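You operate a simulated robot arm through the tools that you are given. There is no shell and no other tool.

Carry out the task below with a simulated two-armed robot. There is one attempt and no reset: what you move stays moved.

TASK
Butter the middle of the round tin, holding it steady.
Fine: one hand holds the tin while the other brushes; red brush, butter from the yellow dish; tube base out on the island top first; brush back in the white crock. A coat counts when it lies all over at full strength: go over it till it gets no stronger.

It is judged by the outcome, as a careful person would: the job done as asked, and still so three seconds after it is handed in. It fails if anything else is knocked over, pushed out of place, dropped, spilled or broken.

THE ROBOT
Two 7-joint arms with two-finger parallel grippers on one trunk that stands fixed in place. Base frame: the origin is at the foot of the trunk, x ahead of it, y to its left, z up; the work surface is at about z = 0.93. Lengths are in m, angles in rad, forces in N, time in s.
The left shoulder is at [0.07, 0.174, 1.44], the right one opposite. With the tool pointing down near the work surface each hand reaches from about 0.1 to 0.84 m from the base axis, measured 20 degrees to its own side. Payload 3.91 kg a hand.
The TCP of each hand is the grasp point between the finger pads, 0.03 m short of the fingertips. In the tool frame z runs along the fingers and y along their closing line. The gripper opens to 0.11 m. The fingers are 0.02 m wide and 0.01 m thick; the gripper's body (0.048 by 0.112 m) begins 0.055 m behind the TCP.
Orientation is told as [roll, pitch, yaw] about the base's x, y, z axes, in that order, counted from this pose: with the fingers straight down and closing along the base's y, the tool's x points along the base's -x, its y along +y and its z along -z.

THE INTERFACE
- The arms move only by the tool jog_arm. It takes "left_plan", "right_plan" or both (then of equal length, played together; a hand with none holds still); each is one flat list of numbers, 7 for each row, row after row: the shift along the tool's x, y, z in m, then the turn, a rotation vector about the tool's x, y, z in rad, then the opening, from 0 (shut) to 1 (fully open). In form: [x, y, z, wx, wy, wz, gripper, x, y, z, wx, wy, wz, gripper, ...]. A call has 1 to 20 rows; each row is the pose to reach, as a shift and turn from the pose commanded when the call began, along the tool's axes at that moment. A row lasts 0.2 s, in which the tool goes at most 0.05 m and 0.15 rad; a call with a longer step from one row to the next is refused whole, and so is a gripper value outside its range. Where a pose cannot be reached the arm comes as near as it can. A force on the tool above 80 N (or 10 N above the force at the start of the call, whichever is more), or a blocked arm, ends the call early, and 0.2 s more pass. Each finger travels about 0.108 m/s and halts on what it meets, pressing with about 28 N; the grip force reading is that of the motor and also rises with nothing between the fingers. The clock runs only during rows and for 0.2 s after the last one: add rows that repeat a pose to give the fingers time. The reply holds the time, the measured pose of the TCP, the force on the tool along the base axes, the opening and the grip force, in the units named above and with some noise, with the torque about the TCP (base axes, N m) and any sound that the robot's microphone picked up, and new pictures: "views" is both (left out), scene, wrist or none (wrist: the cameras of the hands that moved).
- Cameras (640 x 400 px; columns grow to the right, rows downward): "scene" is now at [0.1277, -0.0251, 1.6739]; the picture's right is [-0.28, -0.96, 0.00], its down [-0.68, 0.20, -0.71] and it looks along [0.68, -0.20, -0.71] (base axes); focal length 313 px, centre (320, 200). "left" rides on the left gripper at [0.08, -0.014, -0.114] in its tool frame; the picture's right is [0.18, 0.98, 0.00], its down [-0.78, 0.14, -0.62] and it looks along [-0.61, 0.11, 0.79] (tool axes); focal length 243 px, centre (320, 200). "right" rides on the right gripper at [0.08, 0.014, -0.114] in its tool frame; the picture's right is [-0.18, 0.98, 0.00], its down [-0.78, -0.14, -0.62] and it looks along [-0.61, -0.11, 0.79] (tool axes); focal length 243 px, centre (320, 200).
- slide_trunk(by): slides the trunk up (or, below 0, down) by that many m; the arms and the scene camera ride with it, the base frame stays. It gives what a move gives, with no picture.
- head_to(pan, tilt): turns the head with the scene camera to pan (to the left, within 1.501 rad either way) and tilt (down, from -0.506 to 1.204), counted from straight ahead of the robot. It gives what a move gives, and a new picture of the scene camera.
- point_at(camera, pixels): for up to 12 pixels [column, row] of the newest picture of that camera ("zoom" is the newest enlarged one), the place [x, y, z] in the base frame of the surface seen there, good to about 0.003 m. No time passes.
- inspect(camera, box): a new picture of the part [left, top, right, bottom] of that camera's present view, enlarged. No time passes.
- close_job(): hands the job in; it is judged then, once.

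Open the grippers and draw the arms clear of the work before you hand the job in, unless the task says otherwise.

The tools are called after "Request:" as name(argument=value, ...) on one line, values as JSON. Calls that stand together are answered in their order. jog_arm: Moves the arms, as the interface text tells. Its arguments: {"type":"object","properties":{"left_plan":{"type":"array","items":{"type":"number"}},"right_plan":{"type":"array","items":{"type":"number"}},"views":{"type":"string","enum":["both","scene","wrist","none"]}},"required":[]} The other tools are called the same way: slide_trunk (by) slides the trunk up or down; head_to (pan, tilt) turns the head that bears the scene camera; point_at (camera, pixels) gives the place of the surface under pixels of a picture; inspect (camera, box) takes an enlarged picture of a part of a camera's view; close_job () hands the job in.

At the start:

```text
time_s: 0.0
left_tool_pos: [0.497, 0.0435, 1.3864]
left_tcp_rot: [0.0, 0.0, 0.0]
left_wrist_force: [0.4, 0.1, -0.5]
left_ft_torque: [0.04, 0.01, 0.01]
left_finger_gap: 0.1099
left_grasp_force: 0.0
right_tool_pos: [0.3814, -0.3234, 1.3755]
right_tcp_rot: [0.001, 0.001, 0.0]
right_wrist_force: [0.7, 0.1, -0.2]
right_ft_torque: [0.01, 0.0, -0.02]
right_finger_gap: 0.1101
right_grasp_force: 0.0
trunk travel left (down, up): [-0.875, 0.065]
head pan, tilt: [-0.281, 0.787]
```

scene: 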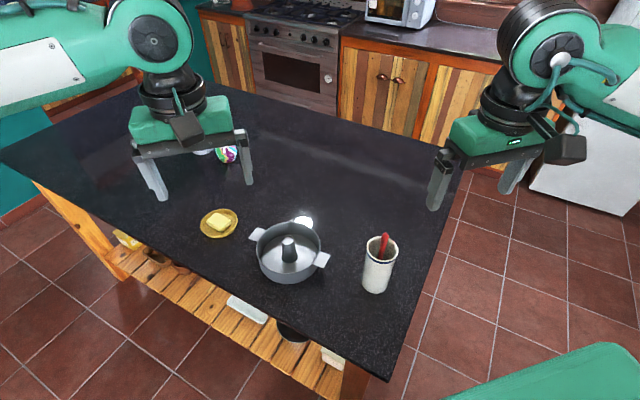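
right: 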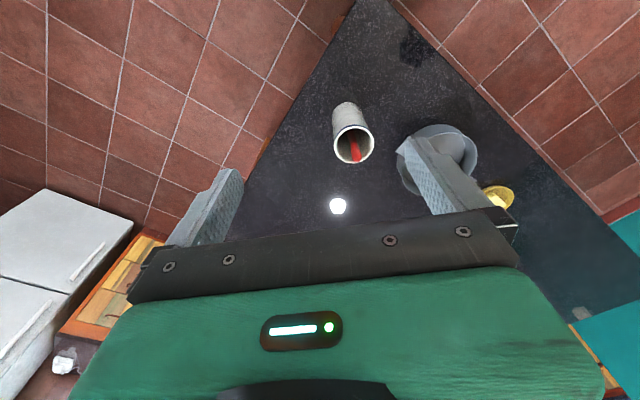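
left: 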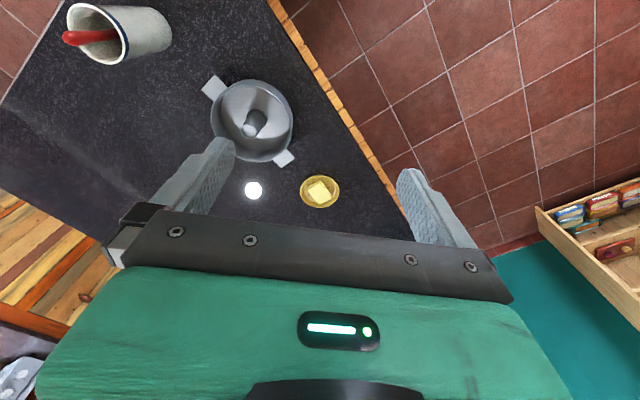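

I'll look closely at the tin, crock and dish in the scene picture (tin near (290,250), crock near (380,265), dish near (219,223)).

Request:
inspect(camera="scene", box=[230, 200, 350, 300])

Request:
inspect(camera="scene", box=[340, 220, 420, 300])

Request:
inspect(camera="scene", box=[180, 130, 260, 250])

Request:
inspect(camera="scene", box=[100, 220, 360, 390])

Request:
inspect(camera="left", box=[180, 60, 360, 220])

Request:
inspect(camera="right", box=[300, 80, 530, 220])

```text
4.00 times, centred on (290, 250) of scene
```

zoom: 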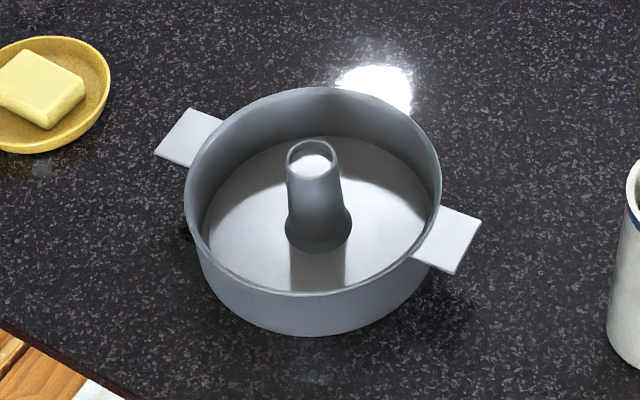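

```text
5.00 times, centred on (380, 260) of scene
```

zoom: 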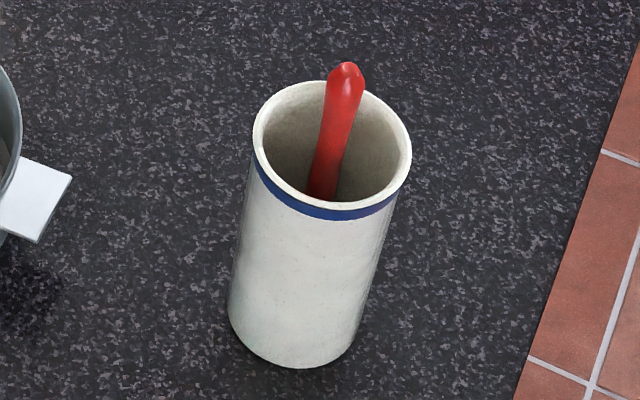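

```text
3.33 times, centred on (220, 190) of scene
```

zoom: 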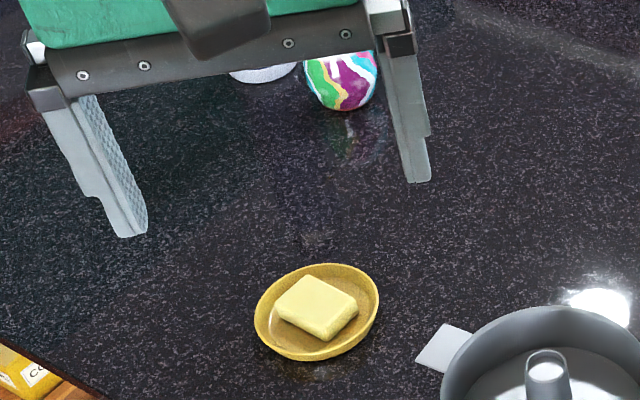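

```text
2.35 times, centred on (230, 305) of scene
```

zoom: 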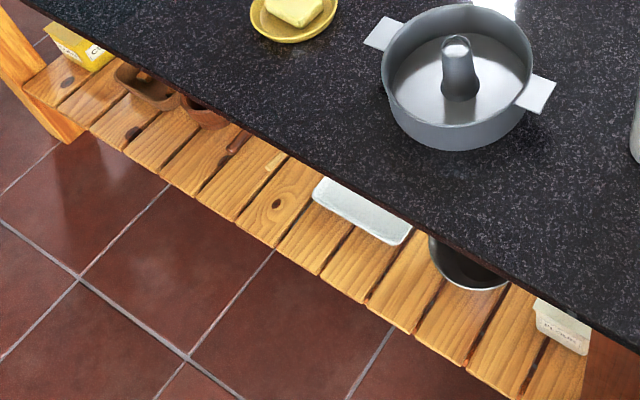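

```text
2.50 times, centred on (270, 140) of left
```

zoom: 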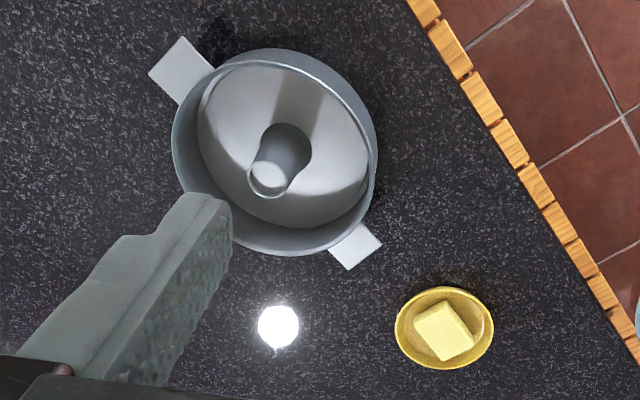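

```text
2.78 times, centred on (415, 150) of right
```

zoom: 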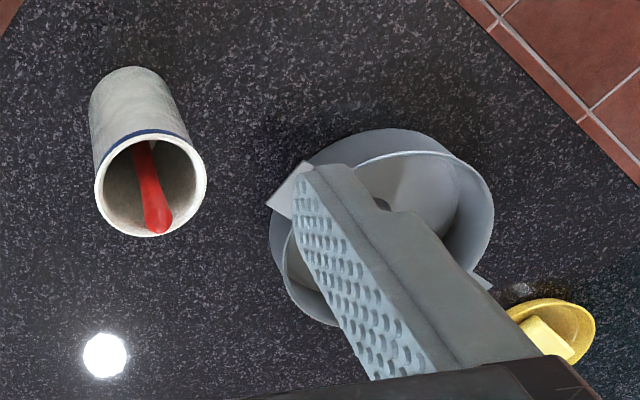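

Points needed: handles at (257,234) and (322,260), tube top near (288,238), rim, crock rim, brush tip (387,237), dish and butter.

Request:
point_at(camera="scene", pixels=[[257, 234], [322, 260], [288, 240], [288, 236], [288, 222.5], [288, 273.5], [257.5, 247], [319.5, 245], [270, 255], [305, 250], [289, 262], [290, 252]])

Request:
point_at(camera="scene", pixels=[[387, 236], [384, 245], [380, 259], [364.5, 247], [397, 249], [380, 263], [375, 292], [375, 237], [392, 243], [219, 222], [203, 224], [235, 218]])

Request:
point_at(camera="scene", pixels=[[215, 217], [212, 226], [222, 229], [227, 219], [221, 236], [219, 209], [228, 155], [205, 152], [300, 300], [350, 320], [200, 260], [340, 240]])

Request:
inspect(camera="left", box=[40, 0, 200, 100])

```text
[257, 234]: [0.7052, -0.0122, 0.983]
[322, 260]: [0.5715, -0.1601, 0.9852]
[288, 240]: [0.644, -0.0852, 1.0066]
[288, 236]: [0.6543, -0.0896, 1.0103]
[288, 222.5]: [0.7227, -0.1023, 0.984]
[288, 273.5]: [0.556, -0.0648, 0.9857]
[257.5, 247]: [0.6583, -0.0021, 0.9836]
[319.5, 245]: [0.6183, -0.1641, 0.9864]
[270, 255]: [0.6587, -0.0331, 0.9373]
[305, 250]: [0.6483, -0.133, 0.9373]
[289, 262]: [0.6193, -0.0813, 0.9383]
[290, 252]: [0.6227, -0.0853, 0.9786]
```

```text
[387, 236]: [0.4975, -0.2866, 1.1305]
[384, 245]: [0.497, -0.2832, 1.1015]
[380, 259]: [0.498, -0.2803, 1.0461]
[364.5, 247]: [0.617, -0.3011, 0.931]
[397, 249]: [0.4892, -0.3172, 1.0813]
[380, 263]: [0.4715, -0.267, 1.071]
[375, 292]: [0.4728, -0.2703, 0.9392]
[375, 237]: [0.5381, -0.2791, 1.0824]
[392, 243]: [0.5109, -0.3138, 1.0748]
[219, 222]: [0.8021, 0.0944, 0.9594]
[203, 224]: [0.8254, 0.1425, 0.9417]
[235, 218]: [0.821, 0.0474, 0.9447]
```

```text
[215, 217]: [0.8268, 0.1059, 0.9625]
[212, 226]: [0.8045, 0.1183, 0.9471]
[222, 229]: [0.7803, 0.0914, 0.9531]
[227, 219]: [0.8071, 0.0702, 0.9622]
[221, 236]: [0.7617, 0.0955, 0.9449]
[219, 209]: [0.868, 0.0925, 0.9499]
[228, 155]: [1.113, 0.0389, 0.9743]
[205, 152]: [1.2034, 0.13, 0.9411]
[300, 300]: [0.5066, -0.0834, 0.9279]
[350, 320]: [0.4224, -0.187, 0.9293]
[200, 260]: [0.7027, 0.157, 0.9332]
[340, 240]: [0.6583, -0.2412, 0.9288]
```

```text
4.00 times, centred on (120, 50) of left
```

zoom: 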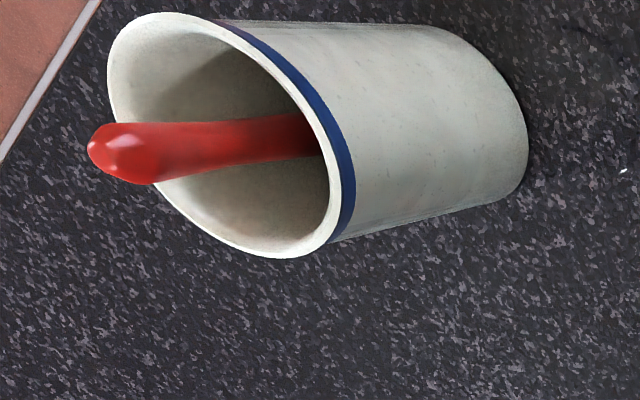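

The insert's tube stands in the middle of the tin, with flat tabs at (257,234) and (322,260). I'll measure the island's edges and free space for setting down the tube base.

Request:
point_at(camera="scene", pixels=[[434, 215], [420, 265], [405, 320], [386, 375], [370, 180], [345, 200], [400, 200], [330, 180], [250, 300], [380, 215], [350, 215], [410, 225]])

Request:
head_to(pan=-0.28, tilt=0.95)

```text
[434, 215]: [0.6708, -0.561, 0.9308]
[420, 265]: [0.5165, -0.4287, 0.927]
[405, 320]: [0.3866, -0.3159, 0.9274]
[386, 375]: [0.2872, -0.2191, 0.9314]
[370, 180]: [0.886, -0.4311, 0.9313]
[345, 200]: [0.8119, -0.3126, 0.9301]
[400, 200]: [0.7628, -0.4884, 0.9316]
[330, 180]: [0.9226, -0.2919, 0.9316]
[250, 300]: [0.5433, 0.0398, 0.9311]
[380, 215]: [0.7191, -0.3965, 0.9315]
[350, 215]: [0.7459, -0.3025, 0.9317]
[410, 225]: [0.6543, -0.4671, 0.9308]
```

```text
time_s: 0.7
left_tool_pos: [0.4984, 0.0429, 1.3852]
left_tcp_rot: [-0.001, 0.001, 0.0]
left_wrist_force: [0.0, -0.7, -0.3]
left_ft_torque: [0.02, -0.02, 0.02]
left_finger_gap: 0.1098
left_grasp_force: 0.0
right_tool_pos: [0.382, -0.3236, 1.3765]
right_tcp_rot: [0.001, 0.001, 0.0]
right_wrist_force: [-0.4, -0.6, -0.8]
right_ft_torque: [-0.04, -0.02, -0.03]
right_finger_gap: 0.1099
right_grasp_force: 0.1
trunk travel left (down, up): [-0.875, 0.065]
head pan, tilt: [-0.279, 0.949]
```

scene: 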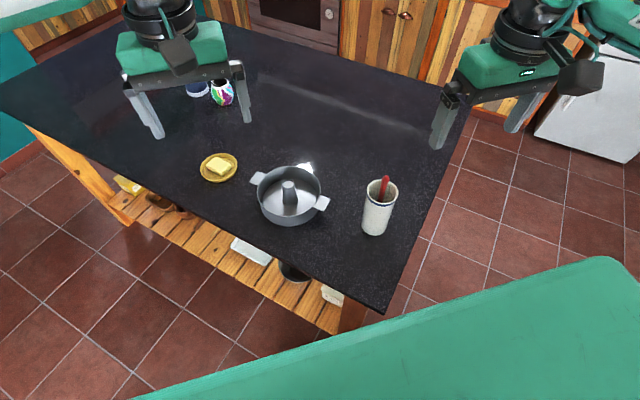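

Free top at about (0.75,-0.30). I'll draw the left hand aside and bring the right hand above the tube (about (0.64,-0.085)).

Request:
jog_arm(right_plan=[-0.0288, 0.0264, 0.0196, 0, 0, 0, 1, -0.0576, 0.0529, 0.0391, 0, 0, 0, 1, -0.0863, 0.0793, 0.0587, 0, 0, 0, 1, -0.1151, 0.1058, 0.0782, 0, 0, 0, 1, -0.1439, 0.1322, 0.0978, 0, 0, 0, 1, -0.1727, 0.1586, 0.1174, 0, 0, 0, 1, -0.2015, 0.1851, 0.1369, 0, 0, 0, 1, -0.2302, 0.2115, 0.1565, 0, 0, 0, 1, -0.259, 0.238, 0.176, 0, 0, 0, 1], left_plan=[0.0163, 0.0286, 0, 0, 0, 0, 1, 0.0327, 0.0571, 0, 0, 0, 0, 1, 0.049, 0.0857, 0, 0, 0, 0, 1, 0.0653, 0.1142, 0, 0, 0, 0, 1, 0.0817, 0.1428, 0, 0, 0, 0, 1, 0.098, 0.1713, 0, 0, 0, 0, 1, 0.1143, 0.1999, 0, 0, 0, 0, 1, 0.1306, 0.2285, 0, 0, 0, 0, 1, 0.147, 0.257, 0, 0, 0, 0, 1])

```text
time_s: 2.7
left_tool_pos: [0.3498, 0.3034, 1.3862]
left_tcp_rot: [-0.003, 0.0, -0.001]
left_wrist_force: [0.2, 0.3, -0.9]
left_ft_torque: [-0.02, 0.0, -0.01]
left_finger_gap: 0.11
left_grasp_force: 0.0
right_tool_pos: [0.6393, -0.0835, 1.2018]
right_tcp_rot: [-0.001, -0.001, 0.0]
right_wrist_force: [-0.4, -0.6, 0.7]
right_ft_torque: [-0.03, -0.01, 0.02]
right_finger_gap: 0.1102
right_grasp_force: 0.1
trunk travel left (down, up): [-0.875, 0.065]
head pan, tilt: [-0.279, 0.949]
```

scene: 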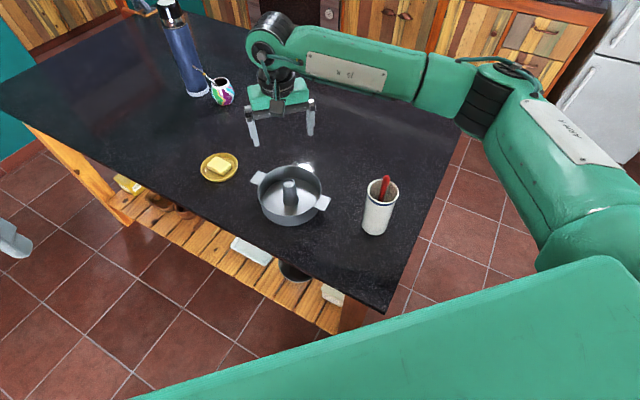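
right: 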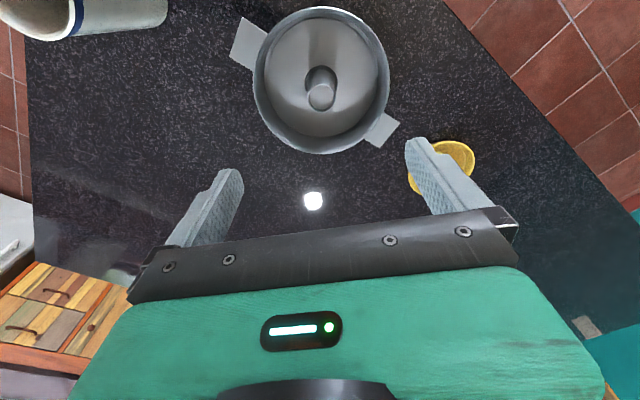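
left: 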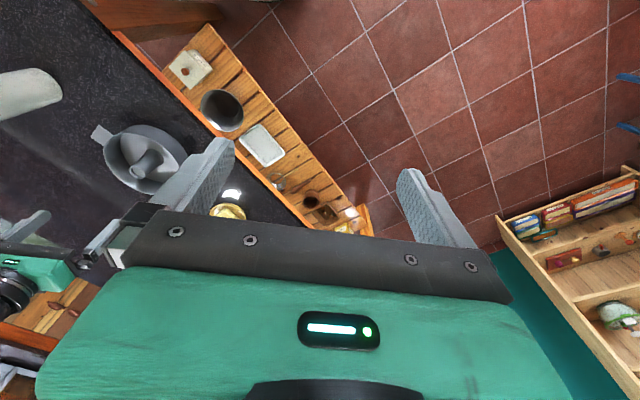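

Check the tube's exact centre in the right wrist view, tube top about (320,95).

Request:
inspect(camera="right", box=[240, 0, 400, 100])

Request:
point_at(camera="right", pixels=[[308, 97], [335, 97], [321, 83], [321, 109], [321, 96], [321, 8], [321, 152], [253, 75], [391, 75], [270, 40], [380, 130], [250, 40]])

Request:
inspect(camera="scene", box=[250, 155, 330, 235])

```text
4.00 times, centred on (320, 50) of right
```

zoom: 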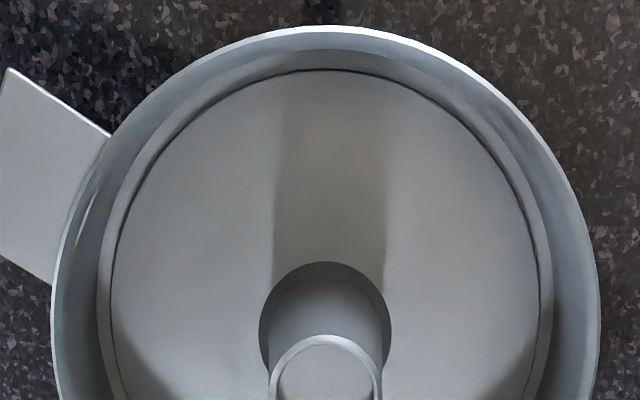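

```text
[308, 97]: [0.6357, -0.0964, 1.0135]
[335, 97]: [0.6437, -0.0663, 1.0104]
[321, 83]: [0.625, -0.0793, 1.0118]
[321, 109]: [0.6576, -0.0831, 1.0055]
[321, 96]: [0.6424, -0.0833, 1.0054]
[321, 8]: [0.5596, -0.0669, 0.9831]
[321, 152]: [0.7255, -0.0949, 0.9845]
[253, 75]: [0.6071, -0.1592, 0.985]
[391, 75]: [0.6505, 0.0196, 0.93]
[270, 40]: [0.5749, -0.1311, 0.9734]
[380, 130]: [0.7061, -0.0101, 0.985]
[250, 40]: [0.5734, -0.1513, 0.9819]
```

```text
5.00 times, centred on (290, 195) of scene
```

zoom: 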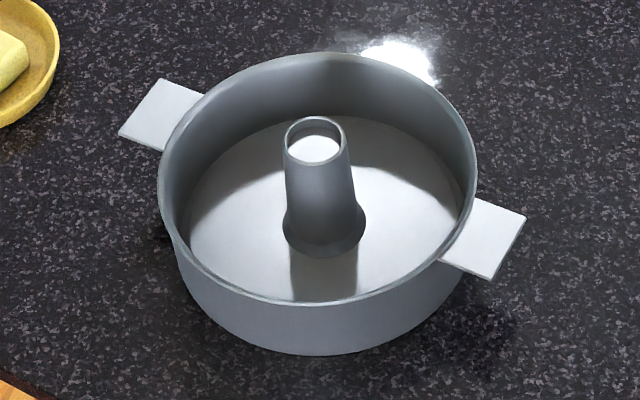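

The disc shows a clear gap to the tin wall; tube centre is about (0.641,-0.082), top z 1.012. Lower the right hand over the tube with fingers at 0.8, inside the rim.

Request:
jog_arm(right_plan=[-0.0013, 0.0015, 0.04, 0, 0, 0, 0.8, -0.0013, 0.0015, 0.08, 0, 0, 0, 0.8, -0.0013, 0.0015, 0.12, 0, 0, 0, 0.8, -0.0013, 0.0015, 0.155, 0, 0, 0, 0.8, -0.0013, 0.0015, 0.185, 0, 0, 0, 0.8, -0.0013, 0.0015, 0.205, 0, 0, 0, 0.8, -0.0013, 0.0015, 0.216, 0, 0, 0, 0.8])

```text
time_s: 4.3
left_tool_pos: [0.3499, 0.299, 1.3872]
left_tcp_rot: [-0.002, 0.001, 0.001]
left_wrist_force: [0.4, 0.5, -1.0]
left_ft_torque: [0.02, 0.02, -0.01]
left_finger_gap: 0.11
left_grasp_force: 0.0
right_tool_pos: [0.6398, -0.0815, 0.9855]
right_tcp_rot: [0.002, 0.0, 0.001]
right_wrist_force: [0.0, 0.3, -0.2]
right_ft_torque: [0.0, 0.01, -0.01]
right_finger_gap: 0.0879
right_grasp_force: 0.1
trunk travel left (down, up): [-0.875, 0.065]
head pan, tilt: [-0.279, 0.949]
```

scene: 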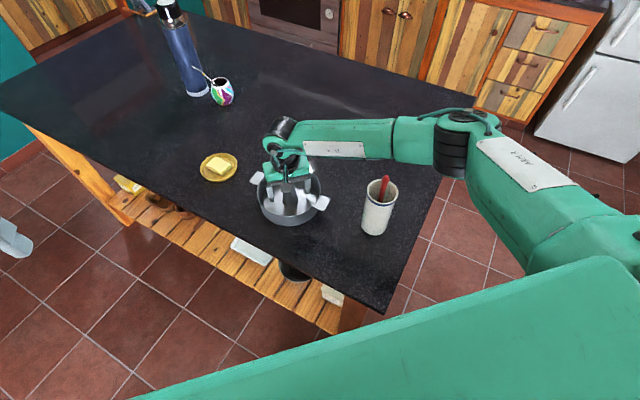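
right: 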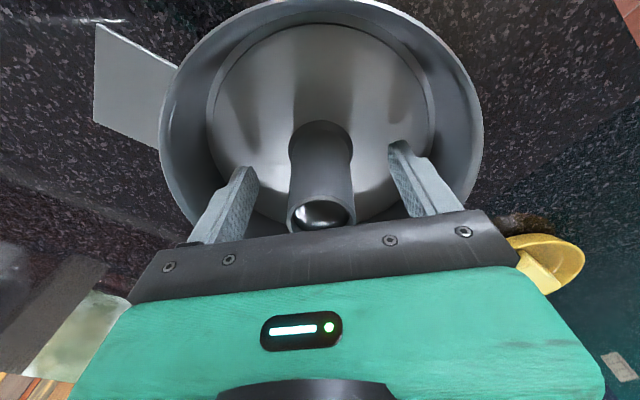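

The tube stands between the fingers. Close on it.

Request:
jog_arm(right_plan=[0, 0, 0, 0, 0, 0, 0.3, 0, 0, 0, 0, 0, 0, 0.2, 0, 0, 0, 0, 0, 0, 0, 0, 0, 0, 0, 0, 0, 0], views="wrist")

```text
time_s: 5.3
left_tool_pos: [0.3511, 0.2996, 1.3873]
left_tcp_rot: [-0.001, 0.0, -0.001]
left_wrist_force: [0.0, 0.0, 1.0]
left_ft_torque: [-0.01, 0.01, -0.04]
left_finger_gap: 0.1101
left_grasp_force: 0.1
right_tool_pos: [0.6417, -0.0824, 0.9861]
right_tcp_rot: [0.002, 0.0, 0.0]
right_wrist_force: [0.1, -0.4, 0.2]
right_ft_torque: [0.01, 0.0, 0.01]
right_finger_gap: 0.0378
right_grasp_force: 28.0
trunk travel left (down, up): [-0.875, 0.065]
head pan, tilt: [-0.279, 0.949]
```

right: 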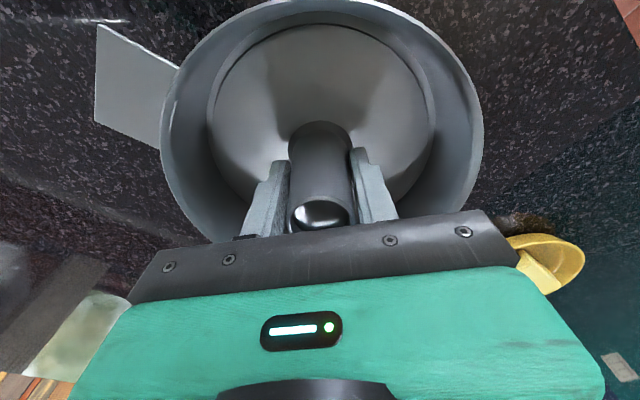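

Gripped at 0.038 m. Lift slowly straight up by 0.03 and check that only the insert rises.

Request:
jog_arm(right_plan=[0, 0, -0.005, 0, 0, 0, 0, 0, 0, -0.015, 0, 0, 0, 0, 0, 0, -0.03, 0, 0, 0, 0])

```text
time_s: 6.1
left_tool_pos: [0.3496, 0.2993, 1.3866]
left_tcp_rot: [0.002, 0.0, 0.001]
left_wrist_force: [0.1, 0.9, -1.1]
left_ft_torque: [0.01, 0.01, 0.02]
left_finger_gap: 0.1099
left_grasp_force: 0.1
right_tool_pos: [0.6419, -0.0838, 1.0145]
right_tcp_rot: [0.0, 0.0, -0.001]
right_wrist_force: [0.1, 0.4, 0.4]
right_ft_torque: [-0.16, -0.07, 0.07]
right_finger_gap: 0.035
right_grasp_force: 28.3
trunk travel left (down, up): [-0.875, 0.065]
head pan, tilt: [-0.279, 0.949]
```

scene: 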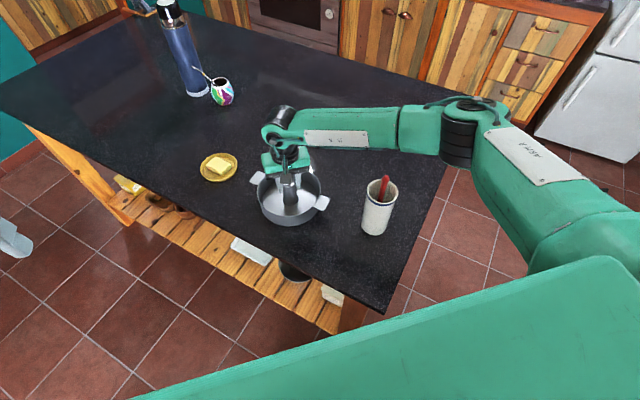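
right: 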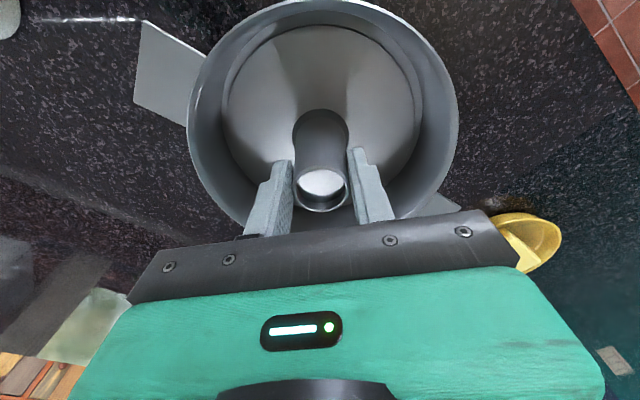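

The gap fell to 0.035, so the fingers seem to have slid up the taper. Check whether the insert moved at all.

Request:
inspect(camera="right", box=[180, 0, 480, 220])

Request:
point_at(camera="right", pixels=[[320, 60], [260, 100], [380, 100], [321, 182], [321, 206], [240, 70], [420, 150], [320, 10], [225, 30], [321, 130]])

Request:
inspect(camera="scene", box=[250, 150, 340, 230])

```text
1.82 times, centred on (330, 110) of right
```

zoom: 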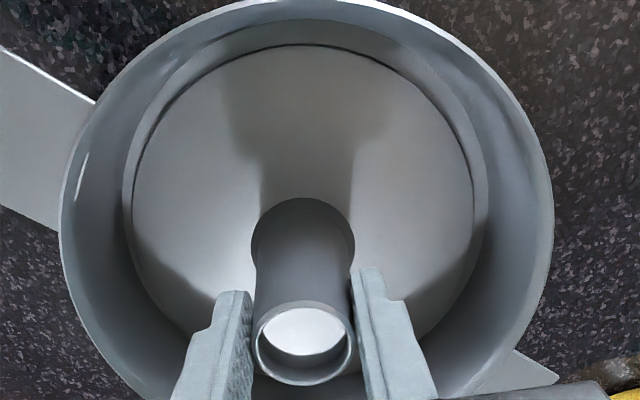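

```text
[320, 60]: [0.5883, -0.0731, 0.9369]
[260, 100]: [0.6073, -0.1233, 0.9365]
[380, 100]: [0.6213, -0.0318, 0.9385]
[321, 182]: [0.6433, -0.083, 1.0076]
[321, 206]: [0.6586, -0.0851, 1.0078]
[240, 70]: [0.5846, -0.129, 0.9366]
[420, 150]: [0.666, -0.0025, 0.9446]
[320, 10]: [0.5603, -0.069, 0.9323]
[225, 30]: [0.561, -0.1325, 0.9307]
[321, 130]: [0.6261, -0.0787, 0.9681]
```

```text
5.00 times, centred on (295, 190) of scene
```

zoom: 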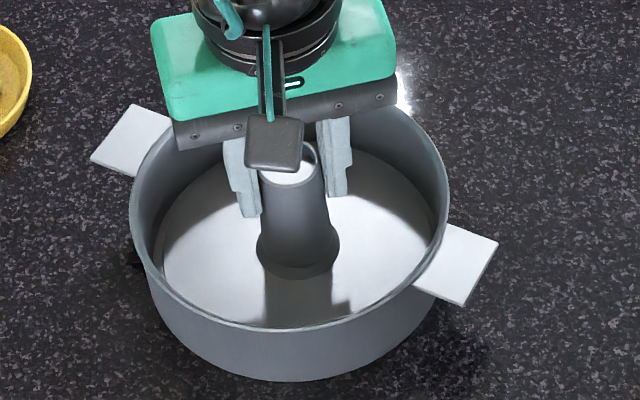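

The insert's disc is still at z 0.937, so the fingers slipped. I'll open, go back down lower, regrip and raise only a little, to read the force.

Request:
jog_arm(right_plan=[0, 0.001, 0, 0, 0, 0, 0.5, 0, 0.001, 0.015, 0, 0, 0, 0.5, 0, 0.001, 0.035, 0, 0, 0, 0.5, 0, 0.001, 0.035, 0, 0, 0, 0, 0, 0.001, 0.035, 0, 0, 0, 0, 0, 0.001, 0.035, 0, 0, 0, 0, 0, 0.001, 0.032, 0, 0, 0, 0])

```text
time_s: 7.7
left_tool_pos: [0.351, 0.3003, 1.3862]
left_tcp_rot: [0.001, 0.0, 0.0]
left_wrist_force: [0.8, 0.4, 1.1]
left_ft_torque: [0.02, -0.01, 0.0]
left_finger_gap: 0.1099
left_grasp_force: 0.0
right_tool_pos: [0.6409, -0.0824, 0.9816]
right_tcp_rot: [0.003, 0.002, 0.0]
right_wrist_force: [-0.7, -0.4, -0.2]
right_ft_torque: [-0.01, 0.02, 0.02]
right_finger_gap: 0.0385
right_grasp_force: 28.2
trunk travel left (down, up): [-0.875, 0.065]
head pan, tilt: [-0.279, 0.949]
```

scene: 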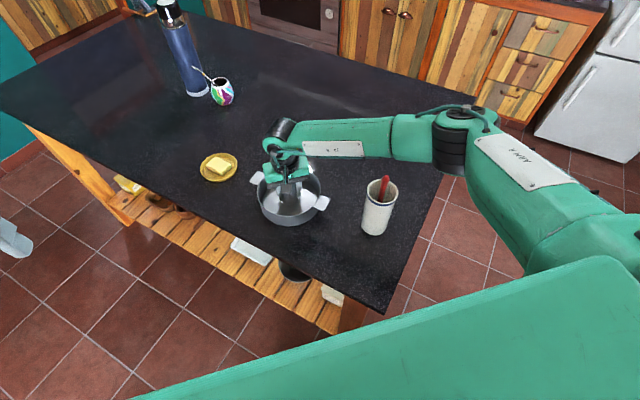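
right: 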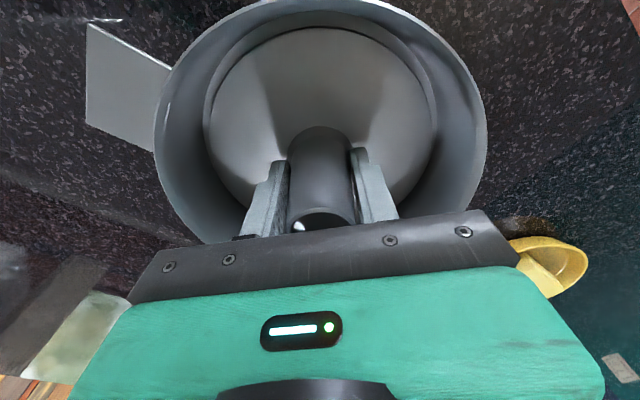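

Grip holds at 0.0385 with no load yet. Raise another 4 mm and read.

Request:
jog_arm(right_plan=[0, 0, -0.004, 0, 0, 0, 0], views="none")

Request:
jog_arm(right_plan=[0, 0, -0.004, 0, 0, 0, 0], views="none")

Request:
jog_arm(right_plan=[0, 0, -0.004, 0, 0, 0, 0], views="both")

```text
time_s: 8.1
left_tool_pos: [0.3509, 0.3, 1.3865]
left_tcp_rot: [0.002, -0.001, 0.0]
left_wrist_force: [-0.7, -0.3, 0.7]
left_ft_torque: [-0.03, -0.02, -0.01]
left_finger_gap: 0.1098
left_grasp_force: 0.0
right_tool_pos: [0.6418, -0.0813, 0.9868]
right_tcp_rot: [0.002, 0.002, 0.002]
right_wrist_force: [0.3, 0.5, -0.9]
right_ft_torque: [-0.01, -0.01, -0.02]
right_finger_gap: 0.0384
right_grasp_force: 27.8
trunk travel left (down, up): [-0.875, 0.065]
head pan, tilt: [-0.279, 0.949]
```

```text
time_s: 8.5
left_tool_pos: [0.3505, 0.2995, 1.3868]
left_tcp_rot: [0.0, -0.001, 0.0]
left_wrist_force: [0.6, 0.7, -0.1]
left_ft_torque: [0.0, 0.02, 0.02]
left_finger_gap: 0.1101
left_grasp_force: 0.0
right_tool_pos: [0.6423, -0.0813, 0.9911]
right_tcp_rot: [0.002, 0.0, -0.001]
right_wrist_force: [0.9, 0.3, -0.9]
right_ft_torque: [0.0, 0.02, 0.01]
right_finger_gap: 0.0385
right_grasp_force: 27.8
trunk travel left (down, up): [-0.875, 0.065]
head pan, tilt: [-0.279, 0.949]
```

```text
time_s: 8.9
left_tool_pos: [0.3512, 0.2992, 1.3872]
left_tcp_rot: [-0.001, -0.001, 0.0]
left_wrist_force: [0.2, 0.3, 0.1]
left_ft_torque: [0.0, -0.04, -0.01]
left_finger_gap: 0.1099
left_grasp_force: 0.1
right_tool_pos: [0.6431, -0.0809, 0.9937]
right_tcp_rot: [0.004, 0.002, -0.001]
right_wrist_force: [-1.0, -0.5, -0.6]
right_ft_torque: [-0.01, 0.01, 0.01]
right_finger_gap: 0.0385
right_grasp_force: 27.9
trunk travel left (down, up): [-0.875, 0.065]
head pan, tilt: [-0.279, 0.949]
```

scene: 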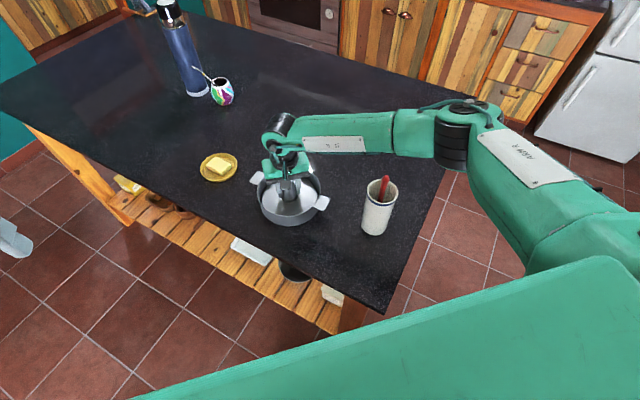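
right: 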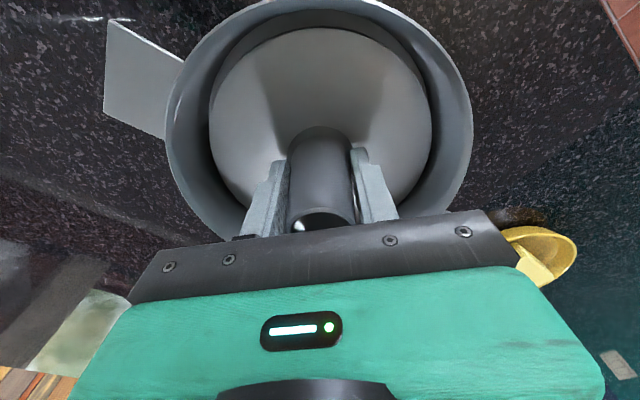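

Now it lifts: the tube stays put between the fingers and the disc rises in the tin. Continue slowly at 4 mm per row.

Request:
jog_arm(right_plan=[0, 0, -0.004, 0, 0, 0, 0, 0, 0, -0.008, 0, 0, 0, 0, 0, 0, -0.012, 0, 0, 0, 0, 0, 0, -0.016, 0, 0, 0, 0, 0, 0, -0.02, 0, 0, 0, 0, 0, 0, -0.024, 0, 0, 0, 0, 0, 0, -0.028, 0, 0, 0, 0, 0, 0, -0.032, 0, 0, 0, 0, 0, 0, -0.036, 0, 0, 0, 0, 0, 0, -0.04, 0, 0, 0, 0])

```text
time_s: 11.1
left_tool_pos: [0.3513, 0.2995, 1.387]
left_tcp_rot: [0.0, -0.002, 0.001]
left_wrist_force: [0.4, -0.1, 0.1]
left_ft_torque: [0.01, 0.02, 0.02]
left_finger_gap: 0.1101
left_grasp_force: 0.1
right_tool_pos: [0.6425, -0.0806, 1.0334]
right_tcp_rot: [0.001, 0.002, 0.0]
right_wrist_force: [-0.7, -0.7, -0.7]
right_ft_torque: [0.02, -0.01, 0.03]
right_finger_gap: 0.0384
right_grasp_force: 28.1
trunk travel left (down, up): [-0.875, 0.065]
head pan, tilt: [-0.279, 0.949]
```

scene: 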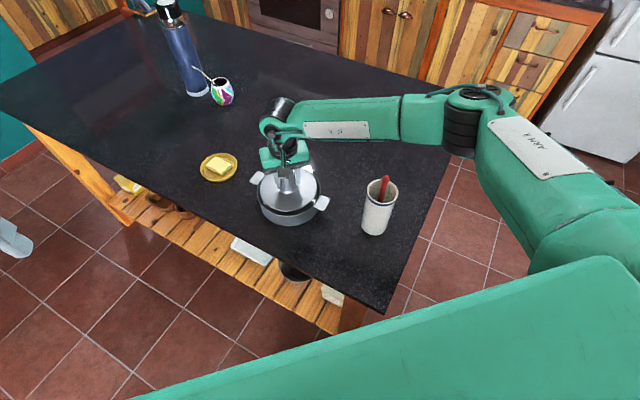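
right: 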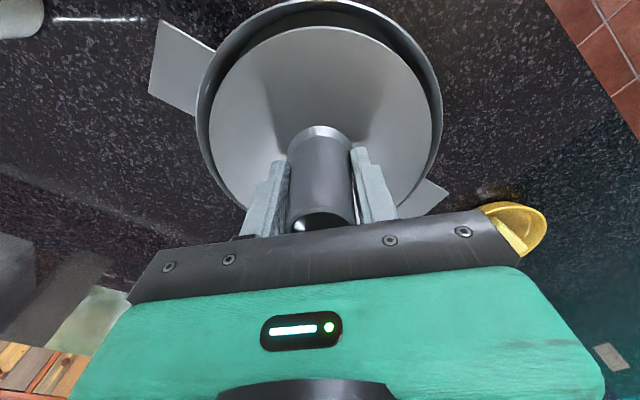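

The base comes out freely. Raise another 0.06 to clear the rim.

Request:
jog_arm(right_plan=[0, 0, -0.005, 0, 0, 0, 0, 0, 0, -0.01, 0, 0, 0, 0, 0, 0, -0.015, 0, 0, 0, 0, 0, 0, -0.02, 0, 0, 0, 0, 0, 0, -0.025, 0, 0, 0, 0, 0, 0, -0.03, 0, 0, 0, 0, 0, 0, -0.035, 0, 0, 0, 0, 0, 0, -0.04, 0, 0, 0, 0, 0, 0, -0.045, 0, 0, 0, 0, 0, 0, -0.05, 0, 0, 0, 0, 0, 0, -0.055, 0, 0, 0, 0, 0, 0, -0.06, 0, 0, 0, 0])

```text
time_s: 13.7
left_tool_pos: [0.3506, 0.3001, 1.3871]
left_tcp_rot: [-0.002, 0.0, 0.0]
left_wrist_force: [0.9, -1.2, -0.3]
left_ft_torque: [0.01, -0.02, -0.03]
left_finger_gap: 0.1101
left_grasp_force: 0.1
right_tool_pos: [0.6414, -0.0822, 1.0928]
right_tcp_rot: [0.002, 0.002, 0.001]
right_wrist_force: [0.9, 0.8, -0.7]
right_ft_torque: [-0.03, -0.01, -0.03]
right_finger_gap: 0.0383
right_grasp_force: 27.3
trunk travel left (down, up): [-0.875, 0.065]
head pan, tilt: [-0.279, 0.949]
```

scene: 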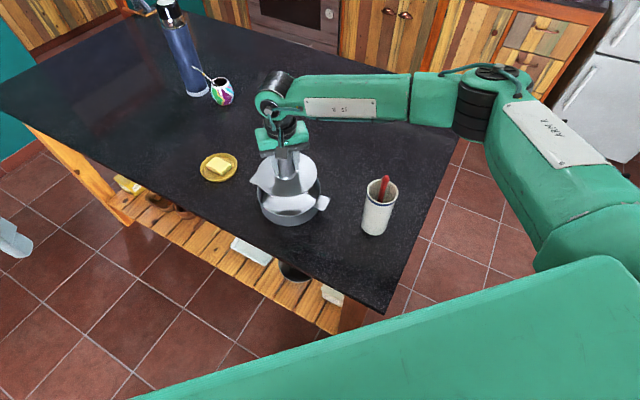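
right: 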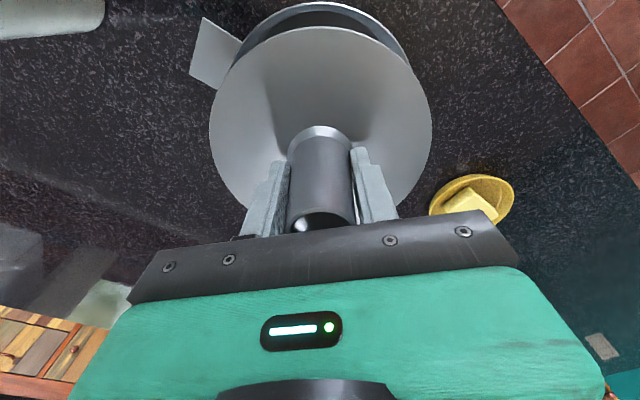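

Disc bottom is above the rim. Carry it gently to the free top at about (0.76,-0.30).

Request:
jog_arm(right_plan=[-0.005, -0.009, 0, 0, 0, 0, 0, -0.013, -0.024, 0, 0, 0, 0, 0, -0.023, -0.042, 0, 0, 0, 0, 0, -0.033, -0.061, 0, 0, 0, 0, 0, -0.043, -0.079, 0, 0, 0, 0, 0, -0.053, -0.098, 0, 0, 0, 0, 0, -0.063, -0.116, 0, 0, 0, 0, 0, -0.073, -0.135, 0, 0, 0, 0, 0, -0.083, -0.153, 0, 0, 0, 0, 0, -0.093, -0.172, 0, 0, 0, 0, 0, -0.103, -0.19, 0, 0, 0, 0, 0, -0.111, -0.205, 0, 0, 0, 0, 0, -0.116, -0.214, 0, 0, 0, 0, 0, -0.118, -0.218, 0, 0, 0, 0, 0])

```text
time_s: 16.7
left_tool_pos: [0.351, 0.2988, 1.387]
left_tcp_rot: [0.0, 0.0, -0.001]
left_wrist_force: [-0.3, 0.3, 0.8]
left_ft_torque: [0.0, -0.02, -0.03]
left_finger_gap: 0.11
left_grasp_force: 0.2
right_tool_pos: [0.7605, -0.2998, 1.0933]
right_tcp_rot: [0.002, 0.002, 0.0]
right_wrist_force: [-0.5, 0.2, -0.8]
right_ft_torque: [0.0, -0.01, 0.0]
right_finger_gap: 0.0385
right_grasp_force: 27.6
trunk travel left (down, up): [-0.875, 0.065]
head pan, tilt: [-0.279, 0.949]
```

scene: 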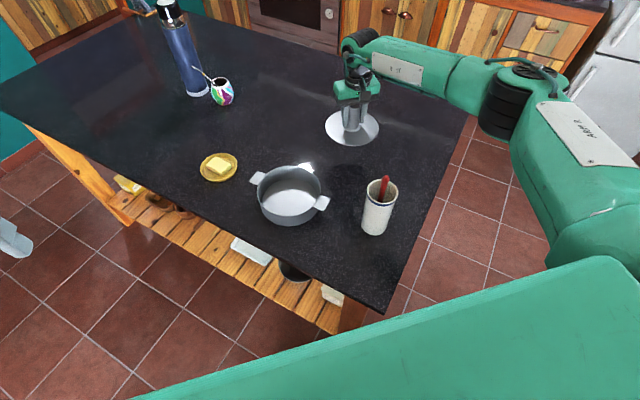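
right: 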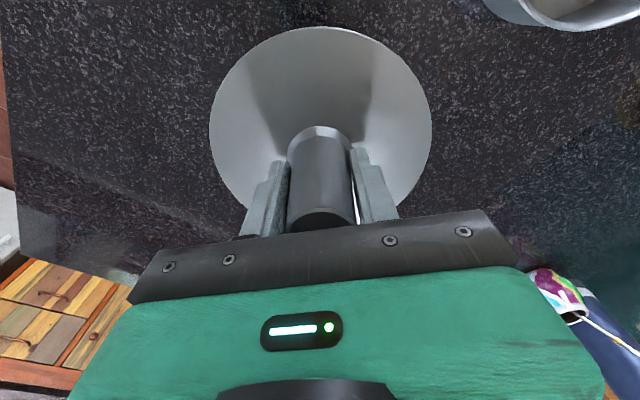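

The tin keeps a solid floor. Lower the tube base toward the top, fast at first then finely.

Request:
jog_arm(right_plan=[0, 0, 0.005, 0, 0, 0, 0, 0, 0, 0.015, 0, 0, 0, 0, 0, 0, 0.027, 0, 0, 0, 0, 0, 0, 0.04, 0, 0, 0, 0, 0, 0, 0.053, 0, 0, 0, 0, 0, 0, 0.066, 0, 0, 0, 0, 0, 0, 0.078, 0, 0, 0, 0, 0, 0, 0.088, 0, 0, 0, 0, 0, 0, 0.096, 0, 0, 0, 0, 0, 0, 0.102, 0, 0, 0, 0, 0, 0, 0.106, 0, 0, 0, 0])

Request:
inspect(camera="scene", box=[240, 150, 340, 230])

Request:
inspect(camera="scene", box=[310, 80, 410, 160])

```text
time_s: 19.1
left_tool_pos: [0.3499, 0.2994, 1.3878]
left_tcp_rot: [0.0, -0.001, -0.001]
left_wrist_force: [0.0, 1.2, -0.7]
left_ft_torque: [0.0, 0.02, -0.02]
left_finger_gap: 0.1098
left_grasp_force: 0.1
right_tool_pos: [0.7606, -0.2996, 0.988]
right_tcp_rot: [0.002, 0.002, 0.001]
right_wrist_force: [0.0, -0.3, -1.3]
right_ft_torque: [0.02, -0.02, -0.02]
right_finger_gap: 0.0385
right_grasp_force: 28.3
trunk travel left (down, up): [-0.875, 0.065]
head pan, tilt: [-0.279, 0.949]
```

scene: 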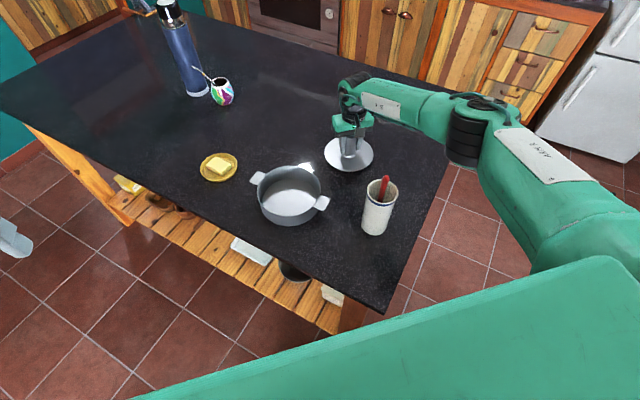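
right: 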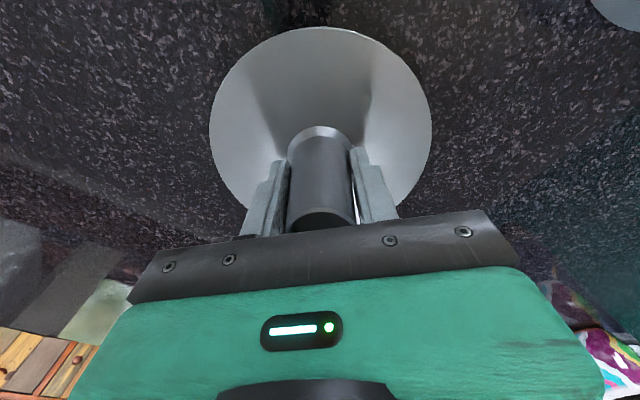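

```text
5.00 times, centred on (290, 190) of scene
```

zoom: 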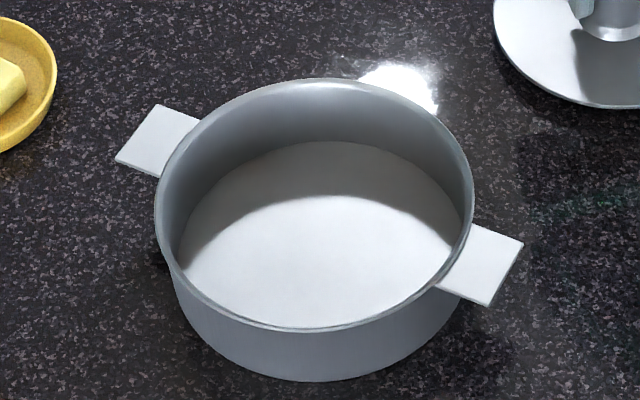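

```text
5.00 times, centred on (360, 120) of scene
```

zoom: 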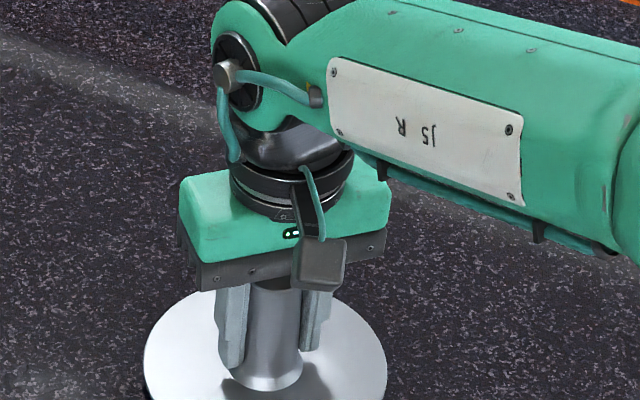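

The tin's floor is plain and solid. Lower the last millimetres finely to touch.

Request:
jog_arm(right_plan=[0, 0, 0.002, 0, 0, 0, 0, 0, 0, 0.004, 0, 0, 0, 0, 0, 0, 0.006, 0, 0, 0, 0], views="none")

Request:
jog_arm(right_plan=[0, 0, 0.001, 0, 0, 0, 0, 0, 0, 0.002, 0, 0, 0, 0], views="none")

```text
time_s: 19.9
left_tool_pos: [0.3507, 0.2987, 1.3867]
left_tcp_rot: [-0.001, -0.001, -0.002]
left_wrist_force: [0.9, 0.2, 0.8]
left_ft_torque: [0.0, 0.01, -0.02]
left_finger_gap: 0.1102
left_grasp_force: 0.2
right_tool_pos: [0.7591, -0.2995, 0.982]
right_tcp_rot: [0.002, 0.002, 0.0]
right_wrist_force: [0.0, -0.4, -1.0]
right_ft_torque: [-0.01, -0.04, -0.01]
right_finger_gap: 0.0384
right_grasp_force: 27.9
trunk travel left (down, up): [-0.875, 0.065]
head pan, tilt: [-0.279, 0.949]
```

```text
time_s: 20.5
left_tool_pos: [0.3499, 0.2978, 1.3874]
left_tcp_rot: [0.001, -0.001, 0.0]
left_wrist_force: [1.0, 0.6, 0.3]
left_ft_torque: [0.0, -0.04, 0.0]
left_finger_gap: 0.1099
left_grasp_force: 0.0
right_tool_pos: [0.7593, -0.2995, 0.9802]
right_tcp_rot: [0.002, 0.002, 0.0]
right_wrist_force: [-0.3, -0.4, -1.6]
right_ft_torque: [-0.02, 0.0, 0.0]
right_finger_gap: 0.0382
right_grasp_force: 27.6
trunk travel left (down, up): [-0.875, 0.065]
head pan, tilt: [-0.279, 0.949]
```

Still hanging (force about -1 N). Continue a millimetre at a time.

Request:
jog_arm(right_plan=[0, 0, 0.001, 0, 0, 0, 0, 0, 0, 0.002, 0, 0, 0, 0], views="none")

Request:
jog_arm(right_plan=[0, 0, 0.001, 0, 0, 0, 0, 0, 0, 0.0015, 0, 0, 0, 0], views="wrist")

```text
time_s: 21.1
left_tool_pos: [0.3519, 0.3, 1.3869]
left_tcp_rot: [0.0, 0.0, 0.002]
left_wrist_force: [0.0, -0.1, 0.2]
left_ft_torque: [-0.02, 0.01, 0.02]
left_finger_gap: 0.1098
left_grasp_force: 0.0
right_tool_pos: [0.7585, -0.3001, 0.9776]
right_tcp_rot: [0.001, 0.001, 0.0]
right_wrist_force: [0.3, 1.0, -0.7]
right_ft_torque: [0.04, 0.0, -0.02]
right_finger_gap: 0.0386
right_grasp_force: 27.7
trunk travel left (down, up): [-0.875, 0.065]
head pan, tilt: [-0.279, 0.949]
```

```text
time_s: 21.7
left_tool_pos: [0.3511, 0.2992, 1.3864]
left_tcp_rot: [-0.001, 0.001, 0.0]
left_wrist_force: [-0.7, -0.1, 0.6]
left_ft_torque: [-0.02, 0.01, -0.04]
left_finger_gap: 0.11
left_grasp_force: 0.0
right_tool_pos: [0.7588, -0.3, 0.9748]
right_tcp_rot: [0.001, 0.002, 0.0]
right_wrist_force: [-0.9, 0.5, -1.0]
right_ft_torque: [0.02, 0.0, -0.01]
right_finger_gap: 0.0386
right_grasp_force: 28.2
trunk travel left (down, up): [-0.875, 0.065]
head pan, tilt: [-0.279, 0.949]
```

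right: 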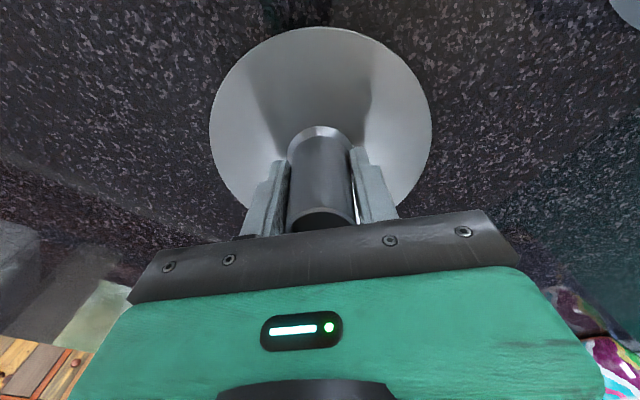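

Check the heights of disc and counter beside it.

Request:
point_at(camera="right", pixels=[[320, 60], [320, 10], [250, 130], [180, 130], [390, 130], [470, 130], [230, 80], [200, 60]])

Request:
jog_arm(right_plan=[0, 0, 0.0015, 0, 0, 0, 0], views="none")

```text
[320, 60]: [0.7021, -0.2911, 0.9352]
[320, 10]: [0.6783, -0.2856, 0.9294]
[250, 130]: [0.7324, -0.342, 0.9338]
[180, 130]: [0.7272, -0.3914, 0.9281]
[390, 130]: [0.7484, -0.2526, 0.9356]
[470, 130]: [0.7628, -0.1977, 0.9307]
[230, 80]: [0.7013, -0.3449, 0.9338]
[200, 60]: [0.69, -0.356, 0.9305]
```

```text
time_s: 22.1
left_tool_pos: [0.349, 0.2997, 1.3873]
left_tcp_rot: [-0.001, 0.0, 0.001]
left_wrist_force: [0.4, -0.2, -0.4]
left_ft_torque: [0.0, 0.03, 0.02]
left_finger_gap: 0.1102
left_grasp_force: 0.0
right_tool_pos: [0.7592, -0.3009, 0.9742]
right_tcp_rot: [0.001, 0.002, 0.002]
right_wrist_force: [-0.3, -0.6, -1.3]
right_ft_torque: [-0.01, -0.01, -0.02]
right_finger_gap: 0.0384
right_grasp_force: 27.8
trunk travel left (down, up): [-0.875, 0.065]
head pan, tilt: [-0.279, 0.949]
```

Disc top at about 0.935, counter 0.930, so it's within a millimetre or so of touching. Another small step.

Request:
jog_arm(right_plan=[0, 0, 0.0015, 0, 0, 0, 0], views="none")

Request:
jog_arm(right_plan=[0, 0, 0.0015, 0, 0, 0, 0], views="none")

```text
time_s: 22.5
left_tool_pos: [0.3497, 0.3003, 1.3864]
left_tcp_rot: [0.0, 0.002, 0.0]
left_wrist_force: [-0.4, 0.5, 0.0]
left_ft_torque: [-0.03, -0.01, 0.01]
left_finger_gap: 0.11
left_grasp_force: 0.1
right_tool_pos: [0.7605, -0.3006, 0.9747]
right_tcp_rot: [0.002, 0.001, -0.001]
right_wrist_force: [1.1, -2.7, 9.1]
right_ft_torque: [-0.02, 0.63, 0.14]
right_finger_gap: 0.0381
right_grasp_force: 28.2
trunk travel left (down, up): [-0.875, 0.065]
head pan, tilt: [-0.279, 0.949]
```

```text
time_s: 22.9
left_tool_pos: [0.3483, 0.2993, 1.3879]
left_tcp_rot: [0.001, -0.001, -0.001]
left_wrist_force: [-0.2, -0.6, -0.4]
left_ft_torque: [0.0, -0.02, 0.02]
left_finger_gap: 0.1098
left_grasp_force: 0.1
right_tool_pos: [0.7579, -0.3018, 0.9736]
right_tcp_rot: [0.002, -0.003, 0.0]
right_wrist_force: [2.5, -4.8, 16.3]
right_ft_torque: [-0.2, 0.36, 0.17]
right_finger_gap: 0.0386
right_grasp_force: 28.3
trunk travel left (down, up): [-0.875, 0.065]
head pan, tilt: [-0.279, 0.949]
```

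Touching (16 N). Ease off 1.5 mm, open, and rise straight clear.

Request:
jog_arm(right_plan=[0, 0, -0.0015, 0, 0, 0, 0, 0, 0, -0.0015, 0, 0, 0, 0.4, 0, 0, -0.0015, 0, 0, 0, 0.6, 0, 0, -0.0015, 0, 0, 0, 0.7, 0, 0, -0.015, 0, 0, 0, 0.7, 0, 0, -0.04, 0, 0, 0, 0.7, 0, 0, -0.08, 0, 0, 0, 0.7, 0, 0, -0.12, 0, 0, 0, 0.7, 0, 0, -0.16, 0, 0, 0, 0.7])

```text
time_s: 24.9
left_tool_pos: [0.3499, 0.2992, 1.3876]
left_tcp_rot: [0.001, 0.001, 0.0]
left_wrist_force: [-1.4, -0.1, -1.0]
left_ft_torque: [0.02, 0.0, 0.01]
left_finger_gap: 0.1099
left_grasp_force: 0.0
right_tool_pos: [0.7571, -0.298, 1.1319]
right_tcp_rot: [0.002, 0.002, -0.001]
right_wrist_force: [0.2, 0.9, 0.7]
right_ft_torque: [0.01, 0.0, -0.02]
right_finger_gap: 0.0768
right_grasp_force: 0.1
trunk travel left (down, up): [-0.875, 0.065]
head pan, tilt: [-0.279, 0.949]
```

scene: 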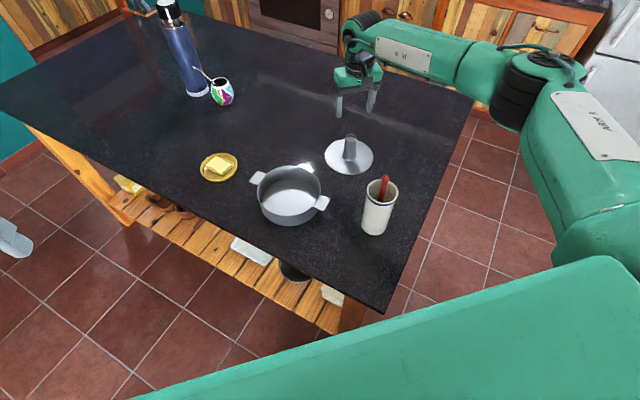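
right: 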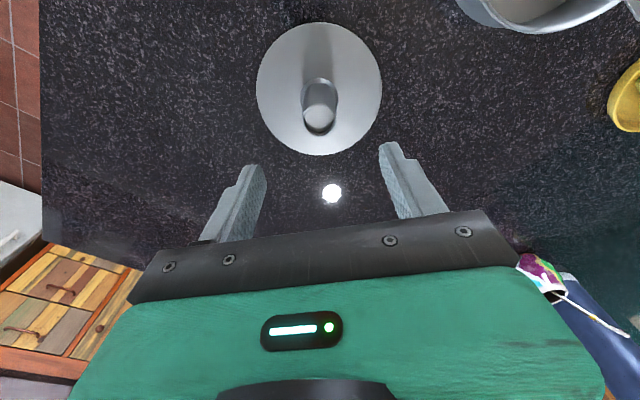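

The tube base stands upright on the island top. Move the right hand up and off to the right so the left hand can reach the crock.

Request:
jog_arm(right_plan=[0, 0, -0.04, 0, 0, 0, 0.7, 0, 0, -0.08, 0, 0, 0, 0.7, 0.026, -0.032, -0.11, 0, 0, 0, 0.7, 0.052, -0.064, -0.12, 0, 0, 0, 0.7, 0.08, -0.099, -0.12, 0, 0, 0, 0.7, 0.108, -0.134, -0.12, 0, 0, 0, 0.7, 0.137, -0.17, -0.12, 0, 0, 0, 0.7, 0.166, -0.206, -0.12, 0, 0, 0, 0.7, 0.195, -0.242, -0.12, 0, 0, 0, 0.7, 0.224, -0.278, -0.12, 0, 0, 0, 0.7, 0.25, -0.31, -0.12, 0, 0, 0, 0.7], views="scene")

```text
refused: row 3 steps farther than a row can; nothing moved
```

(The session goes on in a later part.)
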